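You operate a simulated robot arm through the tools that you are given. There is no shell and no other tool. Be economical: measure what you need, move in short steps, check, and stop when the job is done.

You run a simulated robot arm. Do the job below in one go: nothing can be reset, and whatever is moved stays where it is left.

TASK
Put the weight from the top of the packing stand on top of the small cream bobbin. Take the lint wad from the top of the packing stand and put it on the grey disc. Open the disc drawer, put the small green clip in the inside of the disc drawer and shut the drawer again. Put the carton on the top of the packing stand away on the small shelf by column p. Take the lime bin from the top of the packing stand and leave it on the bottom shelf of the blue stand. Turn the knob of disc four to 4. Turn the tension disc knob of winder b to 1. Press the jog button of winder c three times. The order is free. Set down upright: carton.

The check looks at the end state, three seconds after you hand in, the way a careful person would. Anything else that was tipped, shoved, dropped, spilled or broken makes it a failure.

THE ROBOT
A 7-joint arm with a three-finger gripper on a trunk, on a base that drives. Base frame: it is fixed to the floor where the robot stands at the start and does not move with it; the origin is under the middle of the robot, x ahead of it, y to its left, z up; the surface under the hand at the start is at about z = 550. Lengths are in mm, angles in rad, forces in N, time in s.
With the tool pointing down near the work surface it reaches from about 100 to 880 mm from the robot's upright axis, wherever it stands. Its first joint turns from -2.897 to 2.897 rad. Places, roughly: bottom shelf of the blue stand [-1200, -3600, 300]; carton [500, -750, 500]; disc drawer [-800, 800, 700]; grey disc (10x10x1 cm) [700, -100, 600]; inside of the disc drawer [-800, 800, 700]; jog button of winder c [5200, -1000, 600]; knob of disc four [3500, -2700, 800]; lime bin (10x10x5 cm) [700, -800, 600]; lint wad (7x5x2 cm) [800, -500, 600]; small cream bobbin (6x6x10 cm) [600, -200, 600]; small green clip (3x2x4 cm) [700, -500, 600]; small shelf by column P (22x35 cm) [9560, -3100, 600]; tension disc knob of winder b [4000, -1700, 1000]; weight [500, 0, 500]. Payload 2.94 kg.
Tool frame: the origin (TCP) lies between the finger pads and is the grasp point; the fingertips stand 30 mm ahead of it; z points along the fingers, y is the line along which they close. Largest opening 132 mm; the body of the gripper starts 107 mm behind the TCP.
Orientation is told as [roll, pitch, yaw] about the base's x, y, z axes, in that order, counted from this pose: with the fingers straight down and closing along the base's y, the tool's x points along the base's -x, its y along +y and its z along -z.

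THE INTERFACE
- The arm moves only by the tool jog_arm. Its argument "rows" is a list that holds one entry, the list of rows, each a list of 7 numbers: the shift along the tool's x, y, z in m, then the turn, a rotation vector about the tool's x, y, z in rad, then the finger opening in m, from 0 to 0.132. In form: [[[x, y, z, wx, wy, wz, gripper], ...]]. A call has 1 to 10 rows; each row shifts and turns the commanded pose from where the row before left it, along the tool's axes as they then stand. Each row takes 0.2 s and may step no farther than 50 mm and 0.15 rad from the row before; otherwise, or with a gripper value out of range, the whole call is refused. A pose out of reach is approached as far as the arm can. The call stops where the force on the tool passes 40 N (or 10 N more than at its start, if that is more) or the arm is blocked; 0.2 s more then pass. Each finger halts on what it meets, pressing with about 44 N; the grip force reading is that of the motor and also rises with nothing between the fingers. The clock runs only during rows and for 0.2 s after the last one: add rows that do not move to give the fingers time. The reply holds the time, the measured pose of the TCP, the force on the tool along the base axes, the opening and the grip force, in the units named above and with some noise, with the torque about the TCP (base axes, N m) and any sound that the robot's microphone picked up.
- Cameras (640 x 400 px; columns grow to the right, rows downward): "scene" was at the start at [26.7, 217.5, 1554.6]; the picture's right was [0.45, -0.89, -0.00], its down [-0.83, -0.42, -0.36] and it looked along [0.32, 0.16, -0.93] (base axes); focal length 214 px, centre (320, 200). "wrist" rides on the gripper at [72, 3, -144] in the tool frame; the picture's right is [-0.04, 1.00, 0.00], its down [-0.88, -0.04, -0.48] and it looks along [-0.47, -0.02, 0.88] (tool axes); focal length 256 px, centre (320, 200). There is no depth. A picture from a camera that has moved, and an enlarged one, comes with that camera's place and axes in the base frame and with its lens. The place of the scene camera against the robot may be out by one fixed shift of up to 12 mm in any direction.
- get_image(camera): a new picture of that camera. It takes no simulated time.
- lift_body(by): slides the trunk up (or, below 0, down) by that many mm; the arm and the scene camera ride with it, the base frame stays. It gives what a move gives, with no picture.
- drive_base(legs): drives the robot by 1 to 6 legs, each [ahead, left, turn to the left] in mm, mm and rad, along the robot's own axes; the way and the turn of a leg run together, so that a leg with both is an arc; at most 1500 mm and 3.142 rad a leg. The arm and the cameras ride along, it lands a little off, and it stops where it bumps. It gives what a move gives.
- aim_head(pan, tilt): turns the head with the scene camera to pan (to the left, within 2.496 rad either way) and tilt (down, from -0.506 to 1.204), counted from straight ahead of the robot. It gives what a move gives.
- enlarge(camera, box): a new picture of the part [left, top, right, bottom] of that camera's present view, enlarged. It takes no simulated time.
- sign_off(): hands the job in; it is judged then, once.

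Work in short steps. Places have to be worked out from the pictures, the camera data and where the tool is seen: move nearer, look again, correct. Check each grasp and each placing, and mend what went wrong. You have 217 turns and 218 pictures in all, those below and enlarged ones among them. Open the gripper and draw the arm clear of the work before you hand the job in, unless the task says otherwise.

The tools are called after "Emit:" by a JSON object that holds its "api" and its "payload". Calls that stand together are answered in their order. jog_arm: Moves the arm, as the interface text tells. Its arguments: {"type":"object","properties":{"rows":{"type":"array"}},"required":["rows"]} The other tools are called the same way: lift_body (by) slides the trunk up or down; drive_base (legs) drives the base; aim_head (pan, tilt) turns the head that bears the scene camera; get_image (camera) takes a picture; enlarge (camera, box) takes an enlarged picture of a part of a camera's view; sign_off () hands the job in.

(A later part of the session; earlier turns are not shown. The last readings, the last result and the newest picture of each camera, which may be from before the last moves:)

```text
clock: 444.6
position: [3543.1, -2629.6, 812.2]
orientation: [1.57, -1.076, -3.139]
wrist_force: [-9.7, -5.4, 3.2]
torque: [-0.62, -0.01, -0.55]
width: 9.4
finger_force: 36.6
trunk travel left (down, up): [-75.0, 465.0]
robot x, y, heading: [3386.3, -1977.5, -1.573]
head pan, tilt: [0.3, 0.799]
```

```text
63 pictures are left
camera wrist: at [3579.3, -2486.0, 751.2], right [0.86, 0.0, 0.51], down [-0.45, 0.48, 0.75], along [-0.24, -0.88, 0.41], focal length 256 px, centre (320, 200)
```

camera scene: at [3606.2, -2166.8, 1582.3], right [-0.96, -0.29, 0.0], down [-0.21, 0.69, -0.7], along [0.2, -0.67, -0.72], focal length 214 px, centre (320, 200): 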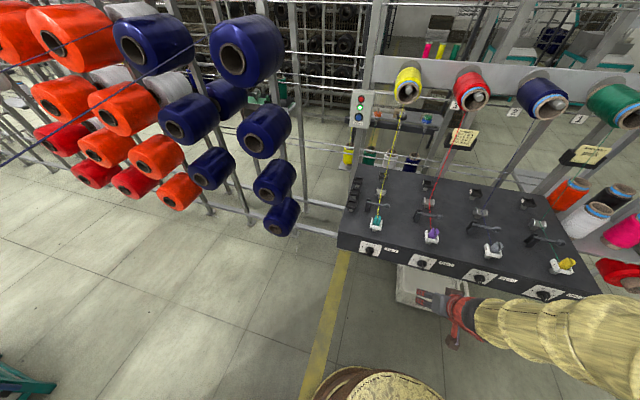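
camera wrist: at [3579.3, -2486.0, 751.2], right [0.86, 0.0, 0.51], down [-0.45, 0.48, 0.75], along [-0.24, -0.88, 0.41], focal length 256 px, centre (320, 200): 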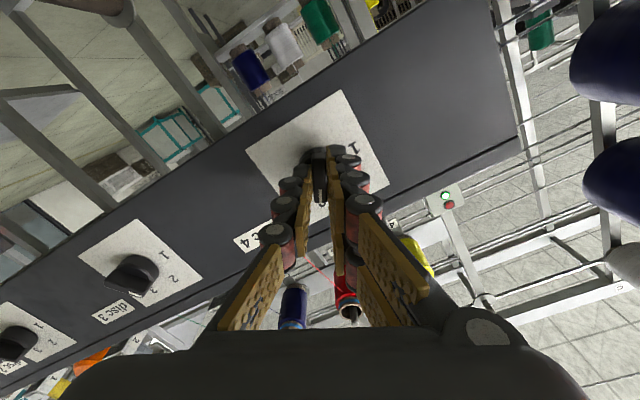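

Turned ~55°. Continue the remaining ~63°.

Emit:
{"api": "jog_arm", "payload": {"rows": [[[0, 0, 0, 0, 0, 0.14, 0.0], [0, 0, 0, 0, 0, 0.14, 0.0], [0, 0, 0, 0, 0, 0.14, 0.0], [0, 0, 0, 0, 0, 0.14, 0.0], [0, 0, 0, 0, 0, 0.14, 0.0], [0, 0, 0, 0, 0, 0.14, 0.0], [0, 0, 0, 0, 0, 0.14, 0.0], [0, 0, 0, 0, 0, 0.13, 0.0], [0, 0, 0, 0, 0, 0, 0.0]]]}}

Emit:
{"api": "get_image", "payload": {"camera": "wrist"}}

```text
clock: 446.6
position: [3543.2, -2629.1, 810.8]
orientation: [1.572, 0.035, -3.141]
wrist_force: [-16.6, -6.4, 8.0]
torque: [-0.22, 0.92, -0.48]
width: 9.8
finger_force: 37.2
trunk travel left (down, up): [-75.0, 465.0]
robot x, y, heading: [3386.5, -1979.1, -1.575]
head pan, tilt: [0.3, 0.799]
```

```text
62 pictures are left
camera wrist: at [3614.2, -2485.9, 818.9], right [-0.08, 0.0, 1.0], down [-0.88, 0.47, -0.07], along [-0.47, -0.88, -0.04], focal length 256 px, centre (320, 200)
```

wrist: 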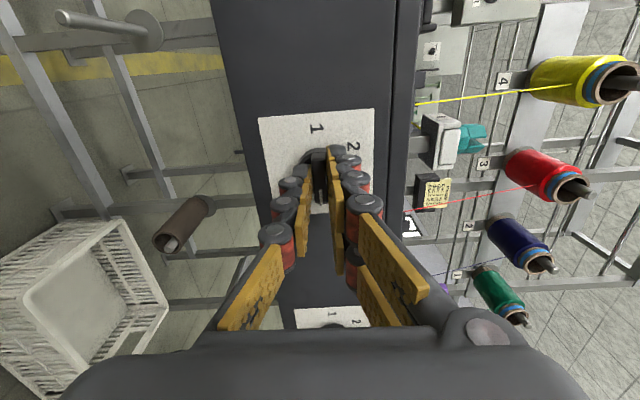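

The pointer direction now matches "4". I release, back off and check.

Emit:
{"api": "jog_arm", "payload": {"rows": [[[0, 0, 0, 0, 0, 0, 0.02], [0, 0, 0, 0, 0, 0, 0.04], [0, 0, 0, 0, 0, 0, 0.04], [0, 0, -0.03, 0, 0, 0, 0.04], [0, 0, -0.045, 0, 0, 0, 0.04], [0, 0, -0.045, 0, 0, 0, 0.04], [0, 0, 0, 0, 0, 0, 0.04]]]}}

Emit:
{"api": "enlarge", "payload": {"camera": "wrist", "box": [240, 60, 400, 180]}}

Emit:
{"api": "enlarge", "payload": {"camera": "scene", "box": [300, 200, 420, 290]}}

```text
clock: 448.2
position: [3540.9, -2507.9, 812.2]
orientation: [1.571, 0.034, -3.141]
wrist_force: [0.0, -0.1, -0.6]
torque: [0.01, 0.04, 0.0]
width: 39.8
finger_force: 0.1
trunk travel left (down, up): [-75.0, 465.0]
robot x, y, heading: [3386.8, -1978.9, -1.568]
head pan, tilt: [0.3, 0.799]
```

```text
3.33 times, centred on (320, 120) of wrist
camera zoom: at [3612.9, -2365.3, 819.3], right [-0.08, 0.0, 1.0], down [-0.88, 0.47, -0.07], along [-0.47, -0.88, -0.04], focal length 853 px, centre (320, 467)
```

zoom: 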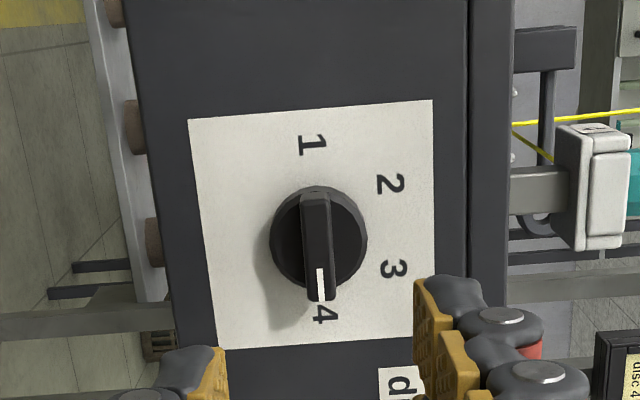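

```text
4.44 times, centred on (360, 245) of scene
camera zoom: at [3606.6, -2025.5, 1582.4], right [-0.96, -0.29, 0.0], down [-0.21, 0.69, -0.7], along [0.2, -0.67, -0.72], focal length 953 px, centre (142, 0)
```

zoom: 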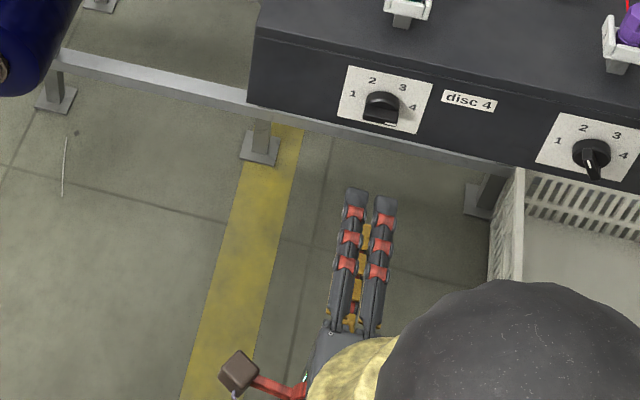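

Disc four is at 4. Next winder b: I look toward machine 1.

Emit:
{"api": "aim_head", "payload": {"pan": 1.9, "tilt": 0.7}}

Emit:
{"api": "get_image", "payload": {"camera": "scene"}}

```text
clock: 449.8
position: [3542.1, -2508.8, 813.4]
orientation: [1.572, 0.031, -3.139]
wrist_force: [0.5, -0.9, -0.2]
torque: [0.01, 0.02, 0.01]
width: 39.9
finger_force: 0.1
trunk travel left (down, up): [-75.0, 465.0]
robot x, y, heading: [3386.8, -1980.1, -1.575]
head pan, tilt: [1.901, 0.7]
```

```text
59 pictures are left
camera scene: at [3663.6, -1921.5, 1590.6], right [0.32, -0.95, 0.0], down [-0.61, -0.21, -0.76], along [0.72, 0.25, -0.64], focal length 214 px, centre (320, 200)
```

scene: 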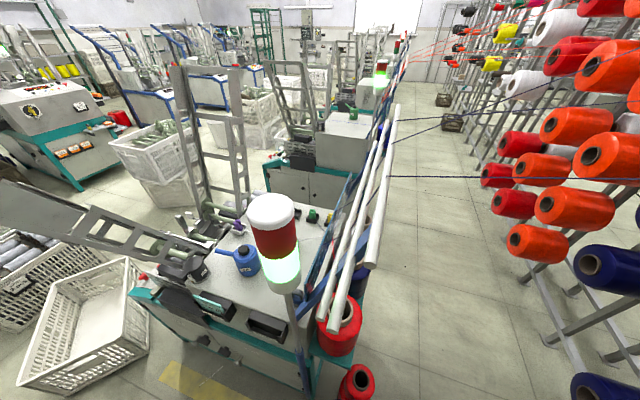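

Emit:
{"api": "enlarge", "payload": {"camera": "scene", "box": [170, 190, 370, 340]}}

Emit:
{"api": "enlarge", "payload": {"camera": "scene", "box": [230, 90, 410, 230]}}

```text
2.67 times, centred on (270, 265) of scene
camera zoom: at [3663.6, -1921.5, 1590.6], right [0.32, -0.95, 0.0], down [-0.61, -0.21, -0.76], along [0.72, 0.25, -0.64], focal length 572 px, centre (453, 27)
```

zoom: 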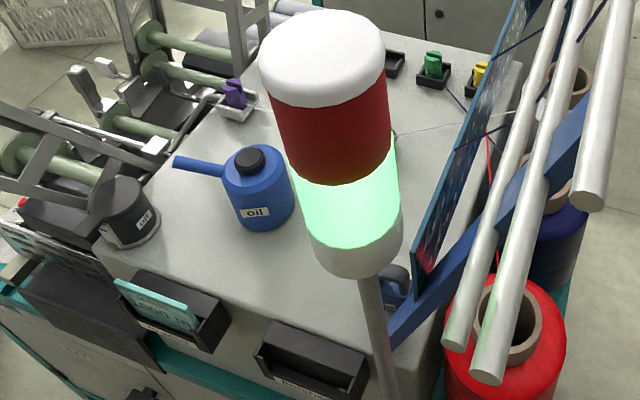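

```text
2.86 times, centred on (320, 160) of scene
camera zoom: at [3663.6, -1921.5, 1590.6], right [0.32, -0.95, 0.0], down [-0.61, -0.21, -0.76], along [0.72, 0.25, -0.64], focal length 613 px, centre (320, 314)
```

zoom: 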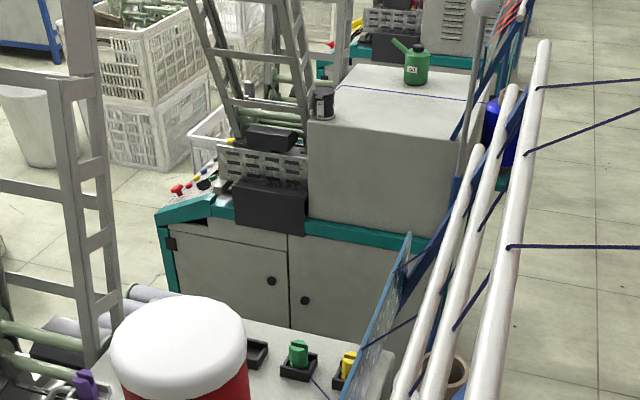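

The tension knob of winder b is the black dial on machine 1's top at ≈(4029,-1687,1000). I back off, bring the tool back to pointing down in stages, and raise the trunk.

Emit:
{"api": "jog_arm", "payload": {"rows": [[[0, 0, -0.045, 0, 0, 0, 0.06], [0, 0, -0.045, 0, 0, -0.1, 0.06], [0, 0, 0, 0, 0, -0.15, 0.06], [0, 0, 0, 0, 0, -0.15, 0.06], [0, 0, 0, 0, 0, -0.15, 0.06], [0, 0, 0, 0, 0, -0.15, 0.06], [0, 0, 0, 0, 0, -0.15, 0.06], [0, 0, 0, 0, 0, -0.15, 0.06], [0, 0, 0, 0, 0, -0.15, 0.06], [0, 0, 0, 0, 0, -0.15, 0.06]]]}}

Emit:
{"api": "lift_body", "payload": {"by": 350}}

Emit:
{"api": "jog_arm", "payload": {"rows": [[[0, 0, 0, 0, 0, -0.15, 0.06], [0, 0, 0, 0, 0, -0.12, 0.06], [0, 0, 0, 0, 0.15, 0, 0.06], [0, 0, 0, 0, 0.15, 0, 0.06], [0, 0, 0, 0, 0.15, 0, 0.06], [0, 0, 0, 0, 0.15, 0, 0.06], [0, 0, 0, 0, 0.15, 0, 0.06], [0, 0, 0, 0, 0.15, 0, 0.06], [0, 0, 0, 0, 0.15, 0, 0.06], [0, 0, 0, 0, 0.15, 0, 0.06]]]}}

Emit:
{"api": "jog_arm", "payload": {"rows": [[[0, 0, 0, 0, 0.15, 0, 0.06], [0, 0, 0, 0, 0.15, 0, 0.06], [0, 0, 0, 0, 0, 0, 0.06]]]}}

```text
clock: 452.0
position: [3542.4, -2420.5, 812.0]
orientation: [1.57, -1.269, -3.138]
wrist_force: [-0.3, -0.3, 0.8]
torque: [0.01, -0.03, 0.01]
width: 60.1
finger_force: 0.0
trunk travel left (down, up): [-75.0, 465.0]
robot x, y, heading: [3388.0, -1982.3, -1.577]
head pan, tilt: [1.901, 0.7]
```

```text
clock: 455.4
position: [3543.4, -2419.6, 1162.2]
orientation: [1.566, -1.266, -3.136]
wrist_force: [-0.5, -0.3, 0.7]
torque: [0.01, 0.04, 0.0]
width: 60.0
finger_force: 0.0
trunk travel left (down, up): [-425.0, 115.0]
robot x, y, heading: [3384.0, -1979.5, -1.576]
head pan, tilt: [1.901, 0.7]
```

```text
clock: 457.6
position: [3542.6, -2419.0, 1160.3]
orientation: [0.034, -0.382, -1.582]
wrist_force: [0.1, 0.6, -1.3]
torque: [-0.04, 0.0, 0.0]
width: 60.1
finger_force: 0.0
trunk travel left (down, up): [-425.0, 115.0]
robot x, y, heading: [3385.7, -1977.7, -1.573]
head pan, tilt: [1.901, 0.7]
```

```text
clock: 458.4
position: [3535.4, -2421.8, 1162.4]
orientation: [0.003, -0.217, -1.584]
wrist_force: [-0.1, -0.6, -0.7]
torque: [0.0, -0.02, 0.02]
width: 60.0
finger_force: 0.1
out of reach, approached as far as the arm can: row 1, 2
trunk travel left (down, up): [-425.0, 115.0]
robot x, y, heading: [3381.9, -1977.8, -1.575]
head pan, tilt: [1.901, 0.7]
```

Emit:
{"api": "jog_arm", "payload": {"rows": [[[0, -0.04, 0, 0, 0, 0, 0.06], [0, -0.04, 0, 0, 0, 0, 0.06], [0, -0.04, 0, 0, 0.1, 0, 0.06], [0, 0, 0, 0, 0.11, 0, 0.06], [0, 0, 0, 0, 0, 0, 0.06]]]}}

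Emit:
{"api": "drive_base", "payload": {"legs": [[-330, -290, 0], [0, 0, 1.574], [250, 0, 0]]}}

Emit:
{"api": "aim_head", "payload": {"pan": -0.2, "tilt": 0.9}}

Emit:
{"api": "get_image", "payload": {"camera": "scene"}}

Emit:
{"api": "get_image", "payload": {"camera": "wrist"}}

```text
clock: 459.6
position: [3382.4, -2417.7, 1095.6]
orientation: [-0.028, -0.168, -1.567]
wrist_force: [-0.6, -0.4, -0.7]
torque: [0.01, -0.04, -0.02]
width: 60.2
finger_force: 0.0
out of reach, approached as far as the arm can: row 2, 3, 4
trunk travel left (down, up): [-425.0, 115.0]
robot x, y, heading: [3386.7, -1978.2, -1.575]
head pan, tilt: [1.901, 0.7]
```

```text
clock: 467.6
position: [3786.1, -1647.8, 1096.0]
orientation: [-0.03, -0.168, 0.01]
wrist_force: [0.5, -0.4, -0.3]
torque: [0.0, 0.04, 0.01]
width: 60.4
finger_force: 0.1
trunk travel left (down, up): [-425.0, 115.0]
robot x, y, heading: [3346.9, -1648.9, 0.002]
head pan, tilt: [1.901, 0.7]
```

```text
clock: 469.6
position: [3786.0, -1648.8, 1095.7]
orientation: [-0.03, -0.168, 0.01]
wrist_force: [0.9, -0.4, 0.5]
torque: [0.01, -0.02, -0.04]
width: 60.2
finger_force: 0.1
trunk travel left (down, up): [-425.0, 115.0]
robot x, y, heading: [3347.8, -1647.2, 0.005]
head pan, tilt: [-0.201, 0.901]
```

```text
56 pictures are left
camera scene: at [3399.0, -1471.8, 1924.4], right [-0.2, -0.98, 0.0], down [-0.77, 0.15, -0.62], along [0.61, -0.12, -0.78], focal length 214 px, centre (320, 200)
```

scene: 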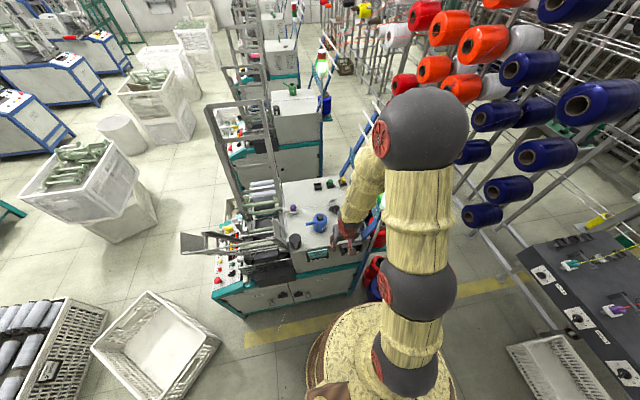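

```text
55 pictures are left
camera wrist: at [3689.1, -1642.3, 1226.4], right [0.04, 1.0, -0.02], down [0.79, -0.02, 0.62], along [0.62, -0.04, -0.79], focal length 256 px, centre (320, 200)
```

wrist: 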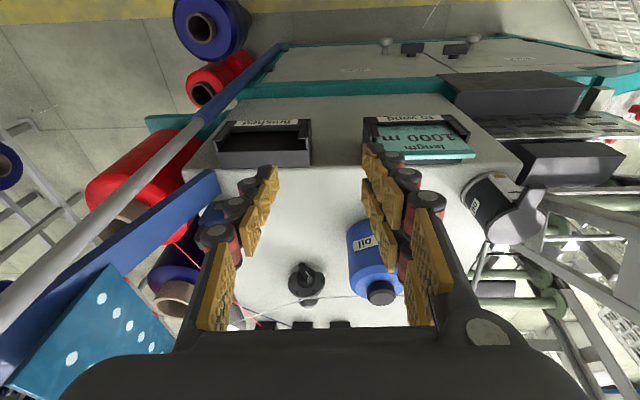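

I see the black knob at ≈(4025,-1679). I level the tool, raise it, and move over the knob.

Emit:
{"api": "jog_arm", "payload": {"rows": [[[0, 0, -0.04, -0.03, 0.13, 0, 0.06], [0, 0, -0.04, 0, 0.038, 0, 0.06], [-0.04, 0, -0.01, 0, 0, 0, 0.06], [-0.045, -0.005, 0, 0, 0, 0, 0.06], [-0.045, -0.005, 0, 0, 0, 0, 0.06], [-0.045, -0.01, 0, 0, 0, 0, 0.06], [-0.045, -0.01, 0, 0, 0, 0, 0.06], [0, 0, 0, 0, 0, 0, 0.06]]]}}

Emit:
{"api": "get_image", "payload": {"camera": "wrist"}}

```text
clock: 471.4
position: [3931.1, -1662.1, 1091.3]
orientation: [0.063, -0.288, 0.021]
wrist_force: [-1.2, -0.2, -0.4]
torque: [0.02, 0.02, 0.0]
width: 60.0
finger_force: 0.1
out of reach, approached as far as the arm can: row 1, 2, 3, 4, 5, 6, 7
trunk travel left (down, up): [-425.0, 115.0]
robot x, y, heading: [3350.0, -1650.7, 0.004]
head pan, tilt: [-0.201, 0.901]
```

```text
54 pictures are left
camera wrist: at [3820.7, -1670.1, 1209.8], right [0.0, 1.0, 0.07], down [0.71, -0.05, 0.7], along [0.7, 0.05, -0.71], focal length 256 px, centre (320, 200)
```

wrist: 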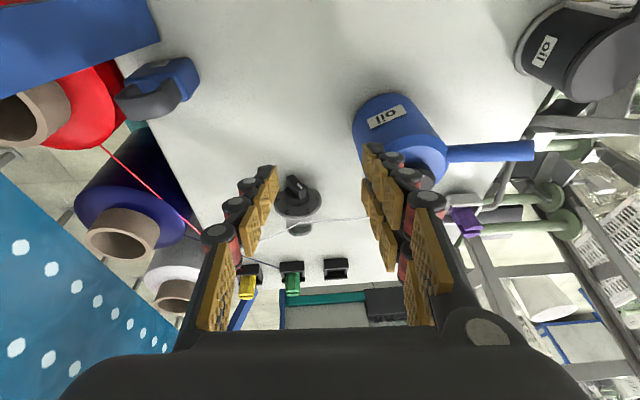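

The arm is stuck short of its command; I give it idle rows to see whether it converges.

Emit:
{"api": "jog_arm", "payload": {"rows": [[[0, 0, 0, 0, 0, 0, 0.06], [0.02, 0, -0.02, 0, 0, 0, 0.06], [0.02, 0, -0.02, 0, 0, 0, 0.06], [0.02, 0, -0.02, 0, 0, 0, 0.06]]]}}

```text
clock: 472.4
position: [3888.6, -1692.3, 1174.4]
orientation: [-0.026, -0.249, 0.018]
wrist_force: [-1.4, 0.9, 0.0]
torque: [-0.03, -0.05, -0.01]
width: 59.9
finger_force: 0.0
trunk travel left (down, up): [-425.0, 115.0]
robot x, y, heading: [3345.7, -1651.3, 0.0]
head pan, tilt: [-0.201, 0.901]
```

Better. I now correct the pitch in small steps.

Emit:
{"api": "jog_arm", "payload": {"rows": [[[0, 0, 0, -0.026, 0.08, 0, 0.06], [0, 0, 0, 0, 0.08, 0, 0.06], [0, 0, 0, 0, 0.08, 0, 0.06], [0, 0, 0, 0, 0, 0, 0.06]]]}}

```text
clock: 473.4
position: [3892.0, -1691.2, 1171.7]
orientation: [-0.001, -0.006, 0.019]
wrist_force: [0.9, 0.2, -0.1]
torque: [0.0, -0.02, 0.0]
width: 60.4
finger_force: 0.0
trunk travel left (down, up): [-425.0, 115.0]
robot x, y, heading: [3351.0, -1648.1, 0.001]
head pan, tilt: [-0.201, 0.901]
```

Level again. I move forward over the knob at this height and look.

Emit:
{"api": "jog_arm", "payload": {"rows": [[[-0.03, 0, 0, 0, 0, 0, 0.06], [-0.03, 0.004, 0, 0, 0, 0, 0.06], [-0.03, 0.004, 0, 0, 0, 0, 0.06], [0, 0, 0, 0, 0, -0.018, 0.06]]]}}

Emit:
{"api": "get_image", "payload": {"camera": "wrist"}}

Emit:
{"api": "enlarge", "payload": {"camera": "wrist", "box": [240, 60, 400, 180]}}

```text
clock: 474.4
position: [3981.5, -1681.9, 1173.8]
orientation: [0.001, -0.008, 0.034]
wrist_force: [-0.7, 0.1, -0.5]
torque: [0.0, -0.04, 0.0]
width: 60.2
finger_force: 0.0
trunk travel left (down, up): [-425.0, 115.0]
robot x, y, heading: [3347.8, -1650.1, 0.003]
head pan, tilt: [-0.201, 0.901]
```

```text
53 pictures are left
camera wrist: at [3907.8, -1682.1, 1317.9], right [0.01, 1.0, 0.0], down [0.88, -0.01, 0.48], along [0.48, 0.0, -0.88], focal length 256 px, centre (320, 200)
```

wrist: 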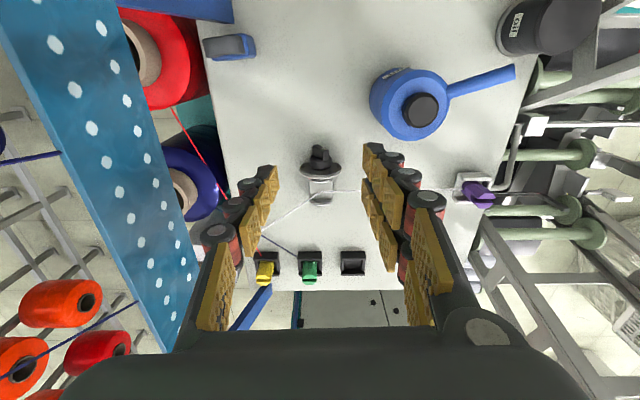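

```text
3.33 times, centred on (320, 120) of wrist
camera zoom: at [3907.8, -1682.1, 1317.9], right [0.01, 1.0, 0.0], down [0.88, -0.01, 0.48], along [0.48, 0.0, -0.88], focal length 853 px, centre (320, 467)
```

zoom: 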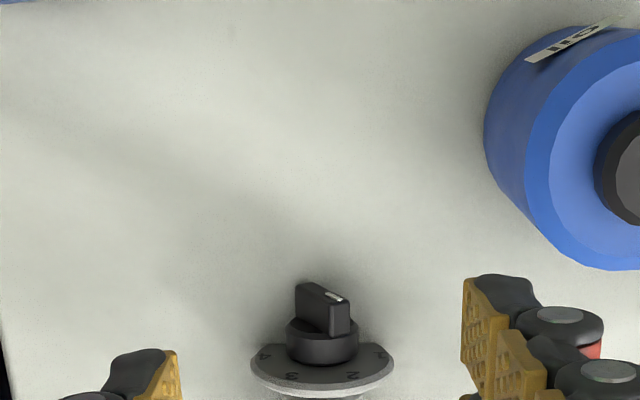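

The knob's axis is horizontal, facing west (−x), on a small dial at ≈(4039,-1681,990). I retreat, lower the trunk a bit, and pitch the tool horizontal toward +x for a frontal view.

Emit:
{"api": "jog_arm", "payload": {"rows": [[[0.045, 0, 0, 0, 0, 0, 0.05], [0.045, 0, 0, 0, 0, 0, 0.05], [0.045, 0, 0, 0, 0, 0, 0.05], [0.045, 0, 0, 0, 0, 0, 0.05], [0, 0, 0, 0, 0, 0, 0.05]]]}}

Emit:
{"api": "lift_body", "payload": {"by": -160}}

Emit:
{"api": "jog_arm", "payload": {"rows": [[[0, 0, 0, 0, -0.14, 0, 0.05], [0, 0, 0, 0, -0.14, 0, 0.05], [0, 0, 0, 0, -0.14, 0, 0.05], [0, 0, 0, 0, -0.14, 0, 0.05], [0, 0, 0, 0, -0.14, 0, 0.05], [0, 0, 0, 0, -0.14, 0, 0.05], [0, 0, 0, 0, -0.14, 0, 0.05], [0, 0, 0, 0, -0.14, 0, 0.05], [0, 0, 0, 0, -0.14, 0, 0.05], [0, 0, 0, 0, -0.14, 0, 0.05]]]}}

Emit:
{"api": "get_image", "payload": {"camera": "wrist"}}

```text
clock: 475.6
position: [3801.7, -1687.7, 1172.0]
orientation: [-0.001, -0.008, 0.035]
wrist_force: [0.3, 0.0, -0.4]
torque: [0.01, 0.0, -0.02]
width: 50.1
finger_force: 0.0
trunk travel left (down, up): [-425.0, 115.0]
robot x, y, heading: [3349.3, -1646.6, 0.003]
head pan, tilt: [-0.201, 0.901]
```

```text
clock: 477.4
position: [3802.0, -1688.3, 1012.2]
orientation: [-0.001, -0.009, 0.035]
wrist_force: [-0.5, -1.3, -0.2]
torque: [0.02, -0.03, -0.02]
width: 50.1
finger_force: 0.0
trunk travel left (down, up): [-265.0, 275.0]
robot x, y, heading: [3348.5, -1651.2, 0.001]
head pan, tilt: [-0.201, 0.901]
```

```text
clock: 479.6
position: [3799.7, -1676.6, 1009.1]
orientation: [0.108, -1.253, -0.037]
wrist_force: [0.0, 0.4, -0.3]
torque: [-0.01, 0.03, -0.03]
width: 50.2
finger_force: 0.2
out of reach, approached as far as the arm can: row 6, 7
trunk travel left (down, up): [-265.0, 275.0]
robot x, y, heading: [3352.2, -1648.6, 0.002]
head pan, tilt: [-0.201, 0.901]
```

```text
51 pictures are left
camera wrist: at [3640.7, -1683.7, 986.5], right [-0.05, 1.0, 0.07], down [-0.17, -0.08, 0.98], along [0.98, 0.04, 0.18], focal length 256 px, centre (320, 200)
```

wrist: 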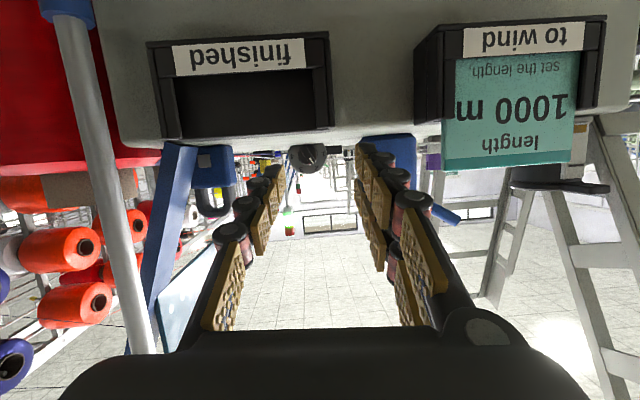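

Emit:
{"api": "enlarge", "payload": {"camera": "wrist", "box": [276, 132, 340, 182]}}

```text
8.00 times, centred on (308, 157) of wrist
camera zoom: at [3640.7, -1683.7, 986.5], right [-0.05, 1.0, 0.07], down [-0.17, -0.08, 0.98], along [0.98, 0.04, 0.18], focal length 2048 px, centre (416, 544)
```

zoom: 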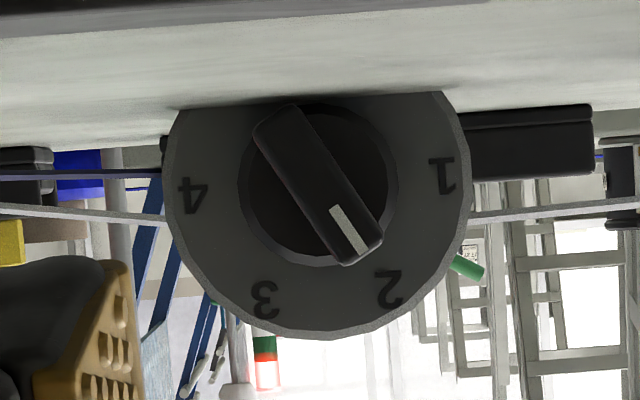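

The dial sits only ~15 mm above the machine top, pointer at 2; target 1 is 60° counter-clockwise (likely at its end stop). I can't grip it there, so I'll nudge the bar from above with closed fingertips. First return the tool to vertical.

Emit:
{"api": "jog_arm", "payload": {"rows": [[[0, 0, 0, 0, 0.14, 0, 0.02], [0, 0, 0, 0, 0.14, 0, 0.0], [0, 0, 0, 0, 0.14, 0, 0.0], [0, 0, 0, 0, 0.14, 0, 0.0], [0, 0, 0, 0, 0.14, 0, 0.0], [0, 0, 0, 0, 0.14, 0, 0.0], [0, 0, 0, 0, 0.14, 0, 0.0], [0, 0, 0, 0, 0.14, 0, 0.0], [0, 0, 0, 0, 0.13, 0, 0.0], [0, 0, 0, 0, 0, 0, 0.0]]]}}

Emit:
{"api": "lift_body", "payload": {"by": 100}}

```text
clock: 481.8
position: [3806.2, -1674.6, 1014.6]
orientation: [0.046, -0.171, 0.064]
wrist_force: [-0.3, -0.4, 0.3]
torque: [-0.03, 0.01, -0.02]
width: 0.1
finger_force: 28.8
out of reach, approached as far as the arm can: row 7, 8
trunk travel left (down, up): [-265.0, 275.0]
robot x, y, heading: [3349.9, -1650.7, 0.004]
head pan, tilt: [-0.201, 0.901]
```

```text
clock: 483.1
position: [3805.9, -1675.4, 1113.7]
orientation: [0.046, -0.172, 0.064]
wrist_force: [0.5, -0.5, -0.6]
torque: [0.01, -0.04, 0.02]
width: 0.0
finger_force: 28.4
trunk travel left (down, up): [-365.0, 175.0]
robot x, y, heading: [3347.0, -1647.2, -0.001]
head pan, tilt: [-0.201, 0.901]
```

Emit:
{"api": "jog_arm", "payload": {"rows": [[[0, 0, 0, 0.046, 0.08, 0.064, 0.0], [0, 0, 0, 0, 0.09, 0, 0.0], [-0.045, 0, 0, 0, 0, 0, 0.0], [-0.045, -0.005, 0, 0, 0, 0, 0.0], [-0.045, -0.005, 0, 0, 0, 0, 0.0], [-0.045, -0.005, 0, 0, 0, 0, 0.0], [-0.03, -0.005, 0, 0, 0, 0, 0.0], [0, 0, 0, 0, 0, 0, 0.0]]]}}

Emit:
{"api": "get_image", "payload": {"camera": "wrist"}}

```text
clock: 484.9
position: [4016.1, -1693.9, 1112.9]
orientation: [0.009, -0.002, 0.002]
wrist_force: [0.5, 0.5, 0.2]
torque: [0.01, -0.02, -0.02]
width: 0.0
finger_force: 28.8
trunk travel left (down, up): [-365.0, 175.0]
robot x, y, heading: [3349.3, -1650.3, 0.004]
head pan, tilt: [-0.201, 0.901]
```

```text
49 pictures are left
camera wrist: at [3943.4, -1692.4, 1258.9], right [0.04, 1.0, 0.01], down [0.88, -0.04, 0.48], along [0.48, -0.01, -0.88], focal length 256 px, centre (320, 200)
```

wrist: 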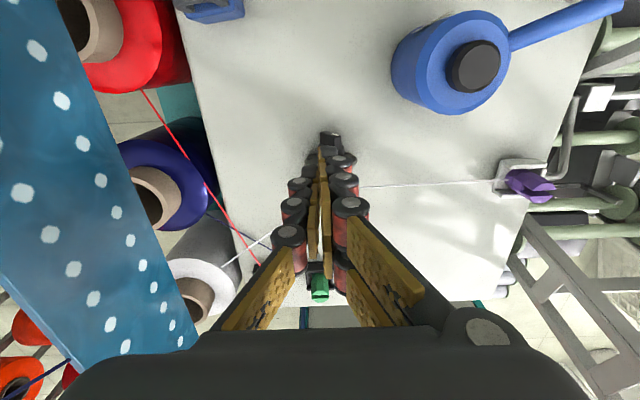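

Knob bar spans x≈3999–4023. I position closed fingertips to its right (−y side) and lower to tip height ≈994.

Emit:
{"api": "jog_arm", "payload": {"rows": [[[0.006, -0.01, 0, -0.0, 0, 0, 0.0], [0, 0, 0.035, 0, 0, 0, 0.0], [0, 0, 0.035, 0, 0, 0, 0.0], [0, 0, 0.015, 0, 0, 0, 0.0], [0, 0, 0.004, 0, 0, 0, 0.0], [0, 0, 0, 0, 0, 0, 0.0]]]}}

Emit:
{"api": "get_image", "payload": {"camera": "wrist"}}

Emit:
{"api": "enlarge", "payload": {"camera": "wrist", "box": [270, 110, 400, 210]}}

```text
clock: 486.4
position: [4009.9, -1704.7, 1024.4]
orientation: [0.008, 0.001, 0.001]
wrist_force: [0.6, 0.6, 0.4]
torque: [-0.02, -0.02, -0.01]
width: 0.1
finger_force: 28.4
trunk travel left (down, up): [-365.0, 175.0]
robot x, y, heading: [3347.7, -1647.9, 0.004]
head pan, tilt: [-0.201, 0.901]
```

```text
48 pictures are left
camera wrist: at [3937.7, -1702.0, 1169.5], right [0.04, 1.0, 0.01], down [0.88, -0.04, 0.48], along [0.48, -0.01, -0.88], focal length 256 px, centre (320, 200)
```

wrist: 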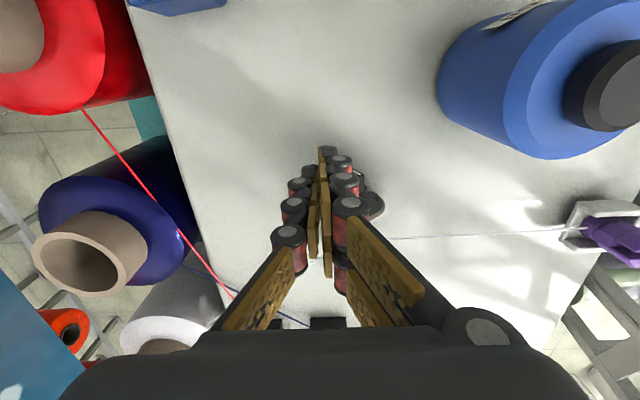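

```text
4.00 times, centred on (335, 160) of wrist
camera zoom: at [3937.7, -1702.0, 1169.5], right [0.04, 1.0, 0.01], down [0.88, -0.04, 0.48], along [0.48, -0.01, -0.88], focal length 1024 px, centre (260, 360)
```

zoom: 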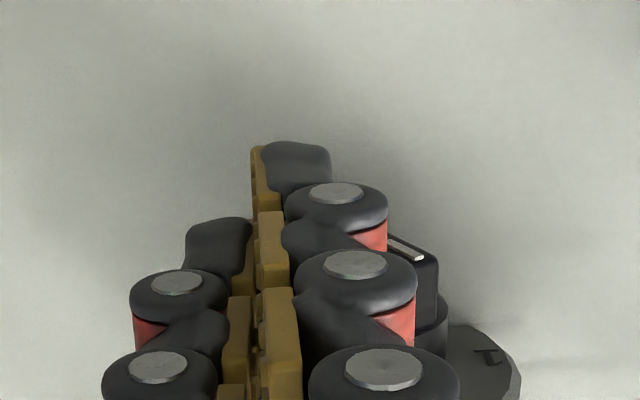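

The bar is just to the right of the fingers. I push in +y gently.

Emit:
{"api": "jog_arm", "payload": {"rows": [[[0, 0.004, 0, 0, 0, 0, 0.0], [0, 0.004, 0, 0, 0, 0, 0.0], [0, 0.003, 0, 0, 0, 0, 0.0], [0, 0, 0, 0, 0, 0, 0.0]]]}}

Emit:
{"api": "enlarge", "payload": {"camera": "wrist", "box": [270, 110, 400, 210]}}

```text
clock: 487.4
position: [4010.5, -1692.8, 1025.6]
orientation: [0.009, -0.003, 0.0]
wrist_force: [0.6, -2.6, 5.1]
torque: [-0.03, -0.12, -0.04]
width: 0.0
finger_force: 28.8
trunk travel left (down, up): [-365.0, 175.0]
robot x, y, heading: [3346.1, -1651.6, 0.009]
head pan, tilt: [-0.201, 0.901]
```

```text
4.00 times, centred on (335, 160) of wrist
camera zoom: at [3937.9, -1691.5, 1170.6], right [0.04, 1.0, 0.01], down [0.88, -0.04, 0.48], along [0.48, -0.01, -0.88], focal length 1024 px, centre (260, 360)
```

zoom: 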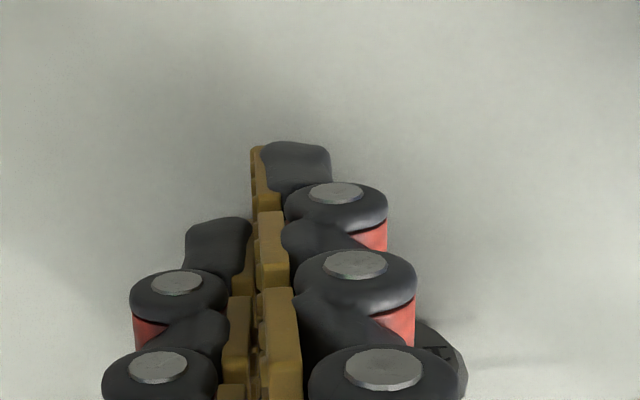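

Contact, small forces. I keep pushing.

Emit:
{"api": "jog_arm", "payload": {"rows": [[[0, 0.003, 0, 0, 0, 0, 0.0], [0, 0.003, 0, 0, 0, 0, 0.0], [0, 0.003, 0, 0, 0, 0, 0.0], [0, 0, 0, 0, 0, 0, 0.0]]]}}

Emit:
{"api": "get_image", "payload": {"camera": "scene"}}

```text
clock: 488.4
position: [4011.4, -1683.6, 1026.5]
orientation: [0.009, -0.004, 0.002]
wrist_force: [1.9, 1.1, 16.9]
torque: [0.03, -0.33, 0.06]
width: 0.0
finger_force: 28.9
trunk travel left (down, up): [-365.0, 175.0]
robot x, y, heading: [3343.1, -1650.6, 0.008]
head pan, tilt: [-0.201, 0.901]
```

```text
45 pictures are left
camera scene: at [3397.8, -1471.8, 1864.6], right [-0.2, -0.98, 0.0], down [-0.77, 0.15, -0.62], along [0.61, -0.12, -0.78], focal length 214 px, centre (320, 200)
```

scene: 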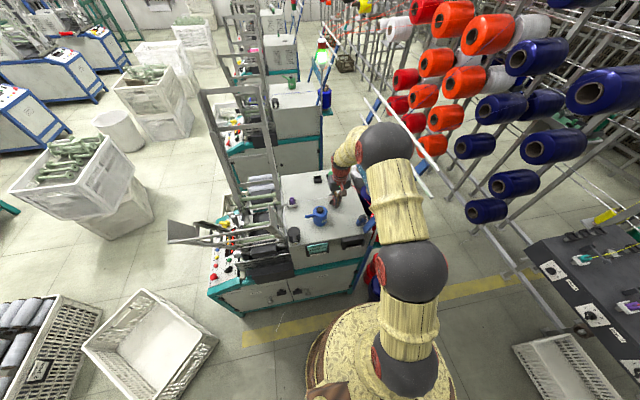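

Fingertips are now on top of the bar. I lift, shift 16 mm to the pointer's side and press down to finish the turn.

Emit:
{"api": "jog_arm", "payload": {"rows": [[[0, 0, -0.012, 0, 0, 0, 0.0], [0, 0.018, 0, 0, 0, 0, 0.0], [0, 0, 0.008, 0, 0, 0, 0.0], [0, 0, 0.002, 0, 0, 0, 0.0], [0, 0, 0.002, 0, 0, 0, 0.0], [0, 0, 0, 0, 0, 0, 0.0]]]}}

```text
clock: 489.8
position: [4010.3, -1666.2, 1026.1]
orientation: [0.008, -0.004, 0.003]
wrist_force: [-0.3, 0.1, 0.8]
torque: [0.02, 0.0, -0.02]
width: 0.0
finger_force: 28.6
trunk travel left (down, up): [-365.0, 175.0]
robot x, y, heading: [3348.8, -1650.7, 0.004]
head pan, tilt: [-0.201, 0.901]
```

Emit:
{"api": "jog_arm", "payload": {"rows": [[[0, 0, 0.002, 0, 0, 0, 0.0], [0, 0, 0.002, 0, 0, 0, 0.0], [0, 0, 0.002, 0, 0, 0, 0.0], [0, 0, 0.001, 0, 0, 0, 0.0], [0, 0, 0, 0, 0, 0, 0.0]]]}}

```text
clock: 490.9
position: [4011.1, -1664.9, 1017.6]
orientation: [0.009, 0.001, 0.001]
wrist_force: [-0.2, -0.2, -0.3]
torque: [0.01, 0.02, -0.01]
width: 0.0
finger_force: 29.1
trunk travel left (down, up): [-365.0, 175.0]
robot x, y, heading: [3348.2, -1651.5, 0.002]
head pan, tilt: [-0.201, 0.901]
```

No contact there; I lift away and look at the dial.

Emit:
{"api": "jog_arm", "payload": {"rows": [[[0, 0, -0.04, 0, 0, 0, 0.0], [0, 0, -0.04, 0, 0, 0, 0.0], [0.04, 0.02, 0, 0, 0, 0, 0.0], [0.04, 0.02, 0, 0, 0, 0, 0.0], [0, 0, 0, 0, 0, 0, 0.0]]]}}

Emit:
{"api": "get_image", "payload": {"camera": "wrist"}}

Emit:
{"api": "enlarge", "payload": {"camera": "wrist", "box": [200, 150, 360, 290]}}

```text
clock: 492.1
position: [3930.2, -1627.5, 1098.8]
orientation: [0.009, 0.0, 0.002]
wrist_force: [0.2, 0.7, 1.1]
torque: [0.0, -0.01, 0.04]
width: 0.0
finger_force: 28.6
trunk travel left (down, up): [-365.0, 175.0]
robot x, y, heading: [3348.2, -1649.7, 0.006]
head pan, tilt: [-0.201, 0.901]
```

```text
44 pictures are left
camera wrist: at [3857.7, -1625.1, 1243.6], right [0.04, 1.0, 0.01], down [0.88, -0.04, 0.48], along [0.48, -0.01, -0.88], focal length 256 px, centre (320, 200)
```

wrist: 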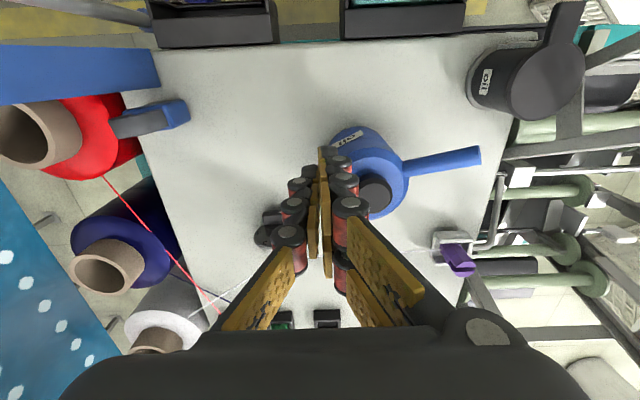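

```text
2.86 times, centred on (280, 220) of wrist
camera zoom: at [3857.7, -1625.1, 1243.6], right [0.04, 1.0, 0.01], down [0.88, -0.04, 0.48], along [0.48, -0.01, -0.88], focal length 731 px, centre (434, 143)
```

zoom: 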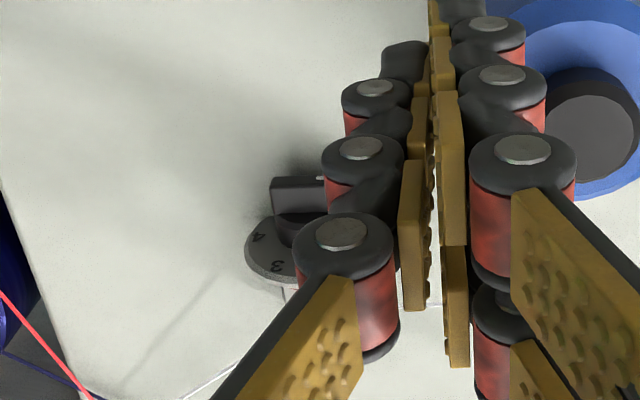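

The bar now looks horizontal with its mark toward 1. I move the hand away from the oil can (to −y) for an unobstructed check.

Emit:
{"api": "jog_arm", "payload": {"rows": [[[0, 0, -0.03, 0, 0, 0, 0.02], [0, -0.03, -0.01, 0, 0, 0, 0.06], [0, -0.03, 0, 0, 0, 0, 0.1], [0, 0, 0, 0, 0, 0, 0.1], [0, 0, 0, 0, 0, 0, 0.1]]]}}

Emit:
{"api": "enlarge", "payload": {"camera": "wrist", "box": [240, 130, 400, 270]}}

```text
clock: 493.4
position: [3930.3, -1687.2, 1137.3]
orientation: [0.009, -0.003, 0.002]
wrist_force: [1.3, 1.0, -0.3]
torque: [0.04, 0.01, 0.0]
width: 78.6
finger_force: 0.1
trunk travel left (down, up): [-365.0, 175.0]
robot x, y, heading: [3350.3, -1646.7, 0.007]
head pan, tilt: [-0.201, 0.901]
```

```text
2.86 times, centred on (320, 200) of wrist
camera zoom: at [3857.7, -1685.4, 1282.5], right [0.04, 1.0, 0.01], down [0.88, -0.04, 0.48], along [0.48, -0.01, -0.88], focal length 731 px, centre (320, 200)
```

zoom: 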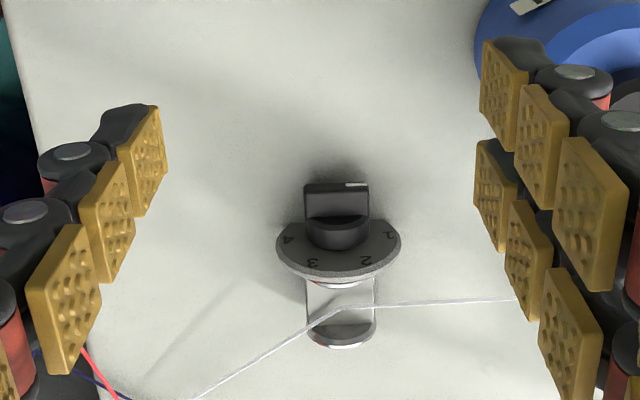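

Winder b's knob now points to 1. Now winder c's jog button; I zoom on the control ledges of machine 1 and machine 2.

Emit:
{"api": "enlarge", "payload": {"camera": "scene", "box": [200, 90, 340, 190]}}

Emit:
{"api": "enlarge", "payload": {"camera": "scene", "box": [190, 200, 310, 310]}}

```text
4.00 times, centred on (270, 140) of scene
camera zoom: at [3399.1, -1472.0, 1864.4], right [-0.2, -0.98, 0.0], down [-0.77, 0.15, -0.62], along [0.61, -0.12, -0.78], focal length 858 px, centre (520, 440)
```

zoom: 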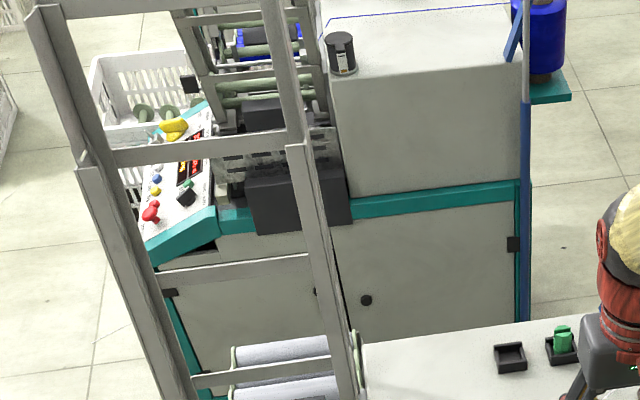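

```text
3.64 times, centred on (250, 255) of scene
camera zoom: at [3399.1, -1472.0, 1864.4], right [-0.2, -0.98, 0.0], down [-0.77, 0.15, -0.62], along [0.61, -0.12, -0.78], focal length 780 px, centre (574, 0)
```

zoom: 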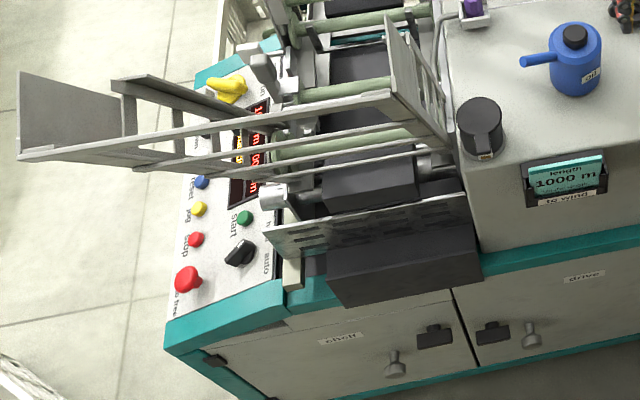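

Jog is the yellow button on each winder's north-side sloped panel; for winder c it's at ≈(5200,-980,650). I retract, lower the trunk, back out west and turn north to look for a way around the crates.

Emit:
{"api": "jog_arm", "payload": {"rows": [[[0.045, 0, 0, 0, 0, 0, 0.03], [0.045, 0, 0, 0, 0, 0, 0.03], [0.045, 0, 0, 0, 0, 0, 0.03], [0.045, 0, 0, 0, 0, 0, 0.0], [0, 0, 0, 0, 0, 0, 0.0]]]}}

Emit:
{"api": "drive_base", "payload": {"legs": [[-400, 0, 0], [0, 0, 1.57]]}}

Emit:
{"api": "lift_body", "payload": {"by": -190}}

Emit:
{"api": "aim_head", "payload": {"pan": -0.5, "tilt": 0.5}}

Emit:
{"api": "get_image", "payload": {"camera": "scene"}}

```text
clock: 494.6
position: [3751.7, -1687.2, 1138.1]
orientation: [0.01, 0.001, 0.003]
wrist_force: [-0.6, -0.1, 0.3]
torque: [0.03, 0.04, 0.01]
width: 0.0
finger_force: 5.1
trunk travel left (down, up): [-365.0, 175.0]
robot x, y, heading: [3348.9, -1650.4, 0.007]
head pan, tilt: [-0.201, 0.901]
```

```text
clock: 500.9
position: [2989.1, -1247.0, 1137.3]
orientation: [0.008, -0.002, 1.567]
wrist_force: [-0.5, 0.4, 0.4]
torque: [0.03, -0.01, 0.01]
width: 0.1
finger_force: 28.8
trunk travel left (down, up): [-365.0, 175.0]
robot x, y, heading: [2949.5, -1649.8, 1.573]
head pan, tilt: [-0.201, 0.901]
```

```text
clock: 502.9
position: [2989.3, -1248.0, 948.7]
orientation: [0.009, -0.002, 1.567]
wrist_force: [-1.0, 0.0, -0.2]
torque: [-0.03, 0.02, -0.01]
width: 0.0
finger_force: 28.5
trunk travel left (down, up): [-175.0, 365.0]
robot x, y, heading: [2952.7, -1646.1, 1.571]
head pan, tilt: [-0.201, 0.901]
```

```text
clock: 503.8
position: [2989.2, -1246.2, 947.3]
orientation: [0.007, -0.004, 1.567]
wrist_force: [0.0, -0.4, 0.6]
torque: [0.03, -0.01, -0.04]
width: 0.0
finger_force: 28.5
trunk travel left (down, up): [-175.0, 365.0]
robot x, y, heading: [2953.0, -1651.0, 1.572]
head pan, tilt: [-0.499, 0.499]
```

```text
39 pictures are left
camera scene: at [2810.5, -1597.4, 1708.3], right [0.88, -0.48, 0.0], down [-0.23, -0.42, -0.88], along [0.42, 0.77, -0.48], focal length 214 px, centre (320, 200)
```

scene: 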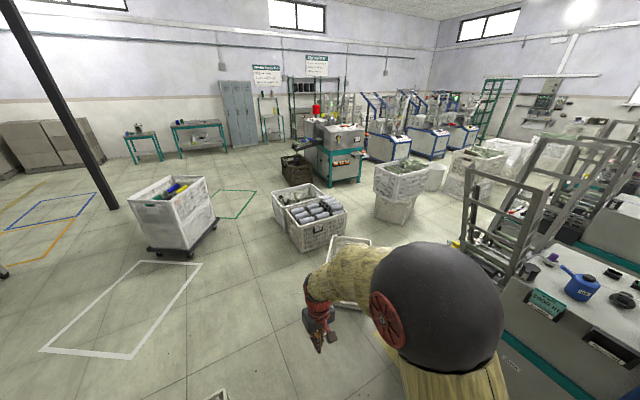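

The clear way is north around the crates: x≈3105 up to y≈1420, then east, then south between the crates and the stack. I turn to face south (arm trailing) and drive backwards north.

Emit:
{"api": "drive_base", "payload": {"legs": [[0, 0, 3.14], [-1450, 155, 0], [-1450, 0, 0]]}}

Emit:
{"api": "aim_head", "payload": {"pan": 1.57, "tilt": 0.6}}

Emit:
{"api": "get_image", "payload": {"camera": "scene"}}

```text
clock: 525.1
position: [3140.2, 841.1, 949.1]
orientation: [0.008, 0.0, -1.598]
wrist_force: [-0.9, -0.2, -0.6]
torque: [-0.02, -0.02, 0.0]
width: 0.0
finger_force: 29.1
trunk travel left (down, up): [-175.0, 365.0]
robot x, y, heading: [3194.5, 1242.4, -1.595]
head pan, tilt: [-0.499, 0.499]
```

```text
clock: 527.1
position: [3141.5, 843.6, 947.4]
orientation: [0.008, -0.002, -1.599]
wrist_force: [-0.3, 0.1, -0.1]
torque: [-0.02, 0.0, -0.03]
width: 0.0
finger_force: 28.6
trunk travel left (down, up): [-175.0, 365.0]
robot x, y, heading: [3189.7, 1244.6, -1.601]
head pan, tilt: [1.571, 0.6]
```

```text
38 pictures are left
camera scene: at [3475.4, 1268.3, 1699.2], right [-0.03, -1.0, 0.0], down [-0.56, 0.02, -0.83], along [0.82, -0.02, -0.56], focal length 214 px, centre (320, 200)
```

scene: 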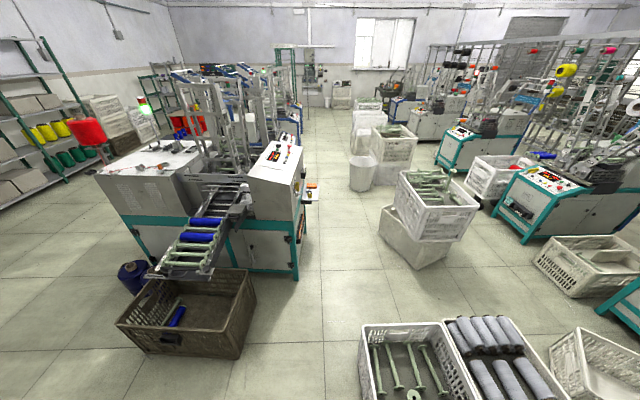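

Clear map: passage y≈1375 east to x≈4490, then south to y≈-440, then east to winder c. I drive the first two parts.

Emit:
{"api": "drive_base", "payload": {"legs": [[-140, 0, 0.028], [0, 1300, 0], [950, 0, 0], [830, 0, 0]]}}

Emit:
{"api": "aim_head", "payload": {"pan": 0.9, "tilt": 0.7}}

Emit:
{"api": "get_image", "payload": {"camera": "scene"}}

```text
clock: 534.0
position: [4310.0, 929.2, 947.8]
orientation: [0.01, -0.004, -1.707]
wrist_force: [0.4, -0.6, 0.1]
torque: [0.02, 0.05, -0.03]
width: 0.2
finger_force: 28.4
trunk travel left (down, up): [-175.0, 365.0]
robot x, y, heading: [4400.9, 1324.2, -1.704]
head pan, tilt: [1.571, 0.6]
stopped in leg 2: the robot was blocked; the commanded pose is now the measured one
```

```text
clock: 535.0
position: [4309.7, 928.6, 947.3]
orientation: [0.009, -0.002, -1.707]
wrist_force: [0.6, 0.6, 0.1]
torque: [0.0, 0.01, -0.02]
width: 0.0
finger_force: 28.1
trunk travel left (down, up): [-175.0, 365.0]
robot x, y, heading: [4401.1, 1322.9, -1.704]
head pan, tilt: [0.901, 0.7]
```

```text
37 pictures are left
camera scene: at [4659.4, 1267.7, 1690.6], right [-0.72, -0.69, 0.0], down [-0.45, 0.46, -0.76], along [0.53, -0.55, -0.64], focal length 214 px, centre (320, 200)
```

scene: 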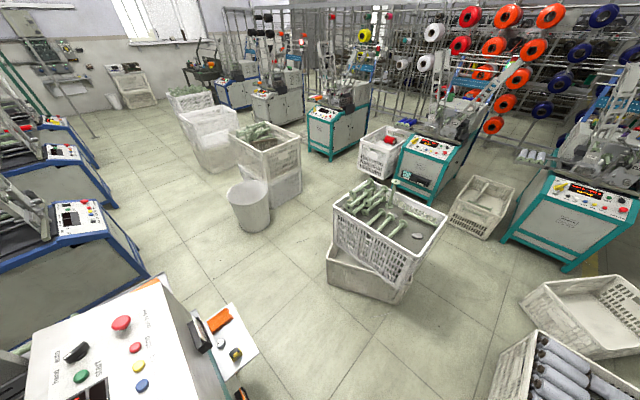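

The base (radius ≈290) met the machine's foot; nothing seems disturbed. The direct gap is too narrow, so I'll go around the stack on its east side. First I move away to (4470,930) and look.

Emit:
{"api": "drive_base", "payload": {"legs": [[380, 120, 0], [0, 0, 0.134]]}}

Emit:
{"api": "aim_head", "payload": {"pan": 1.3, "tilt": 0.6}}

Emit:
{"api": "get_image", "payload": {"camera": "scene"}}

```text
clock: 538.1
position: [4429.6, 523.9, 947.8]
orientation: [0.009, -0.004, -1.575]
wrist_force: [-1.1, -0.6, -0.8]
torque: [-0.01, 0.01, -0.01]
width: 0.2
finger_force: 28.9
trunk travel left (down, up): [-175.0, 365.0]
robot x, y, heading: [4469.2, 927.7, -1.574]
head pan, tilt: [0.901, 0.7]
```

```text
clock: 539.0
position: [4428.7, 523.5, 947.9]
orientation: [0.008, -0.002, -1.575]
wrist_force: [0.5, 0.2, -0.7]
torque: [0.01, 0.03, -0.01]
width: 0.1
finger_force: 29.0
trunk travel left (down, up): [-175.0, 365.0]
robot x, y, heading: [4469.6, 926.3, -1.572]
head pan, tilt: [1.3, 0.6]
```

```text
36 pictures are left
camera scene: at [4750.4, 934.4, 1699.2], right [-0.27, -0.96, 0.0], down [-0.54, 0.15, -0.82], along [0.79, -0.22, -0.57], focal length 214 px, centre (320, 200)
```

scene: 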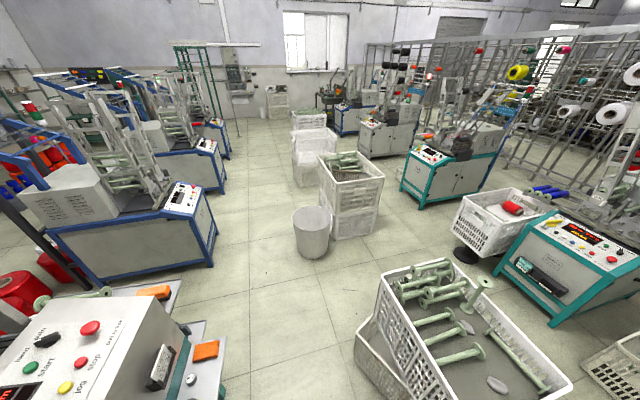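

East corridor (stack at x≤5370, drum at x≥6010) is passable. I drive through it with care.

Emit:
{"api": "lift_body", "payload": {"by": 100}}

Emit:
{"api": "drive_base", "payload": {"legs": [[35, 1160, 0], [640, 55, 0]]}}

Emit:
{"api": "aim_head", "payload": {"pan": -0.3, "tilt": 0.7}}

Emit:
{"api": "get_image", "payload": {"camera": "scene"}}

```text
clock: 540.3
position: [4429.1, 523.9, 1047.4]
orientation: [0.008, -0.002, -1.574]
wrist_force: [0.0, -1.0, 0.1]
torque: [0.01, -0.01, -0.02]
width: 0.0
finger_force: 28.2
trunk travel left (down, up): [-275.0, 265.0]
robot x, y, heading: [4470.2, 927.4, -1.576]
head pan, tilt: [1.3, 0.6]
```

```text
clock: 549.6
position: [5655.4, -155.2, 1046.7]
orientation: [0.009, -0.001, -1.605]
wrist_force: [-0.5, 0.4, 0.1]
torque: [-0.01, -0.04, -0.01]
width: 0.0
finger_force: 28.5
trunk travel left (down, up): [-275.0, 265.0]
robot x, y, heading: [5705.4, 248.8, -1.602]
head pan, tilt: [1.3, 0.6]
stopped in leg 2: the robot was blocked; the commanded pose is now the measured one
```

```text
clock: 551.3
position: [5655.9, -154.0, 1048.8]
orientation: [0.01, -0.003, -1.604]
wrist_force: [-0.1, -0.1, -0.2]
torque: [0.02, -0.02, -0.01]
width: 0.2
finger_force: 28.5
trunk travel left (down, up): [-275.0, 265.0]
robot x, y, heading: [5708.2, 253.2, -1.595]
head pan, tilt: [-0.3, 0.7]
```

```text
35 pictures are left
camera scene: at [5876.2, 192.6, 1790.6], right [-0.95, 0.32, 0.0], down [0.21, 0.61, -0.76], along [-0.25, -0.72, -0.64], focal length 214 px, centre (320, 200)
```

scene: 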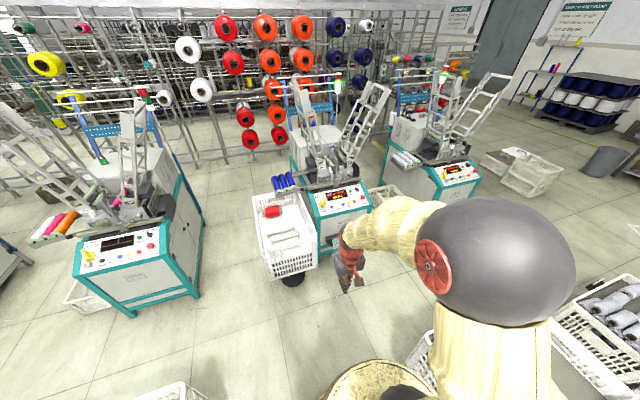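

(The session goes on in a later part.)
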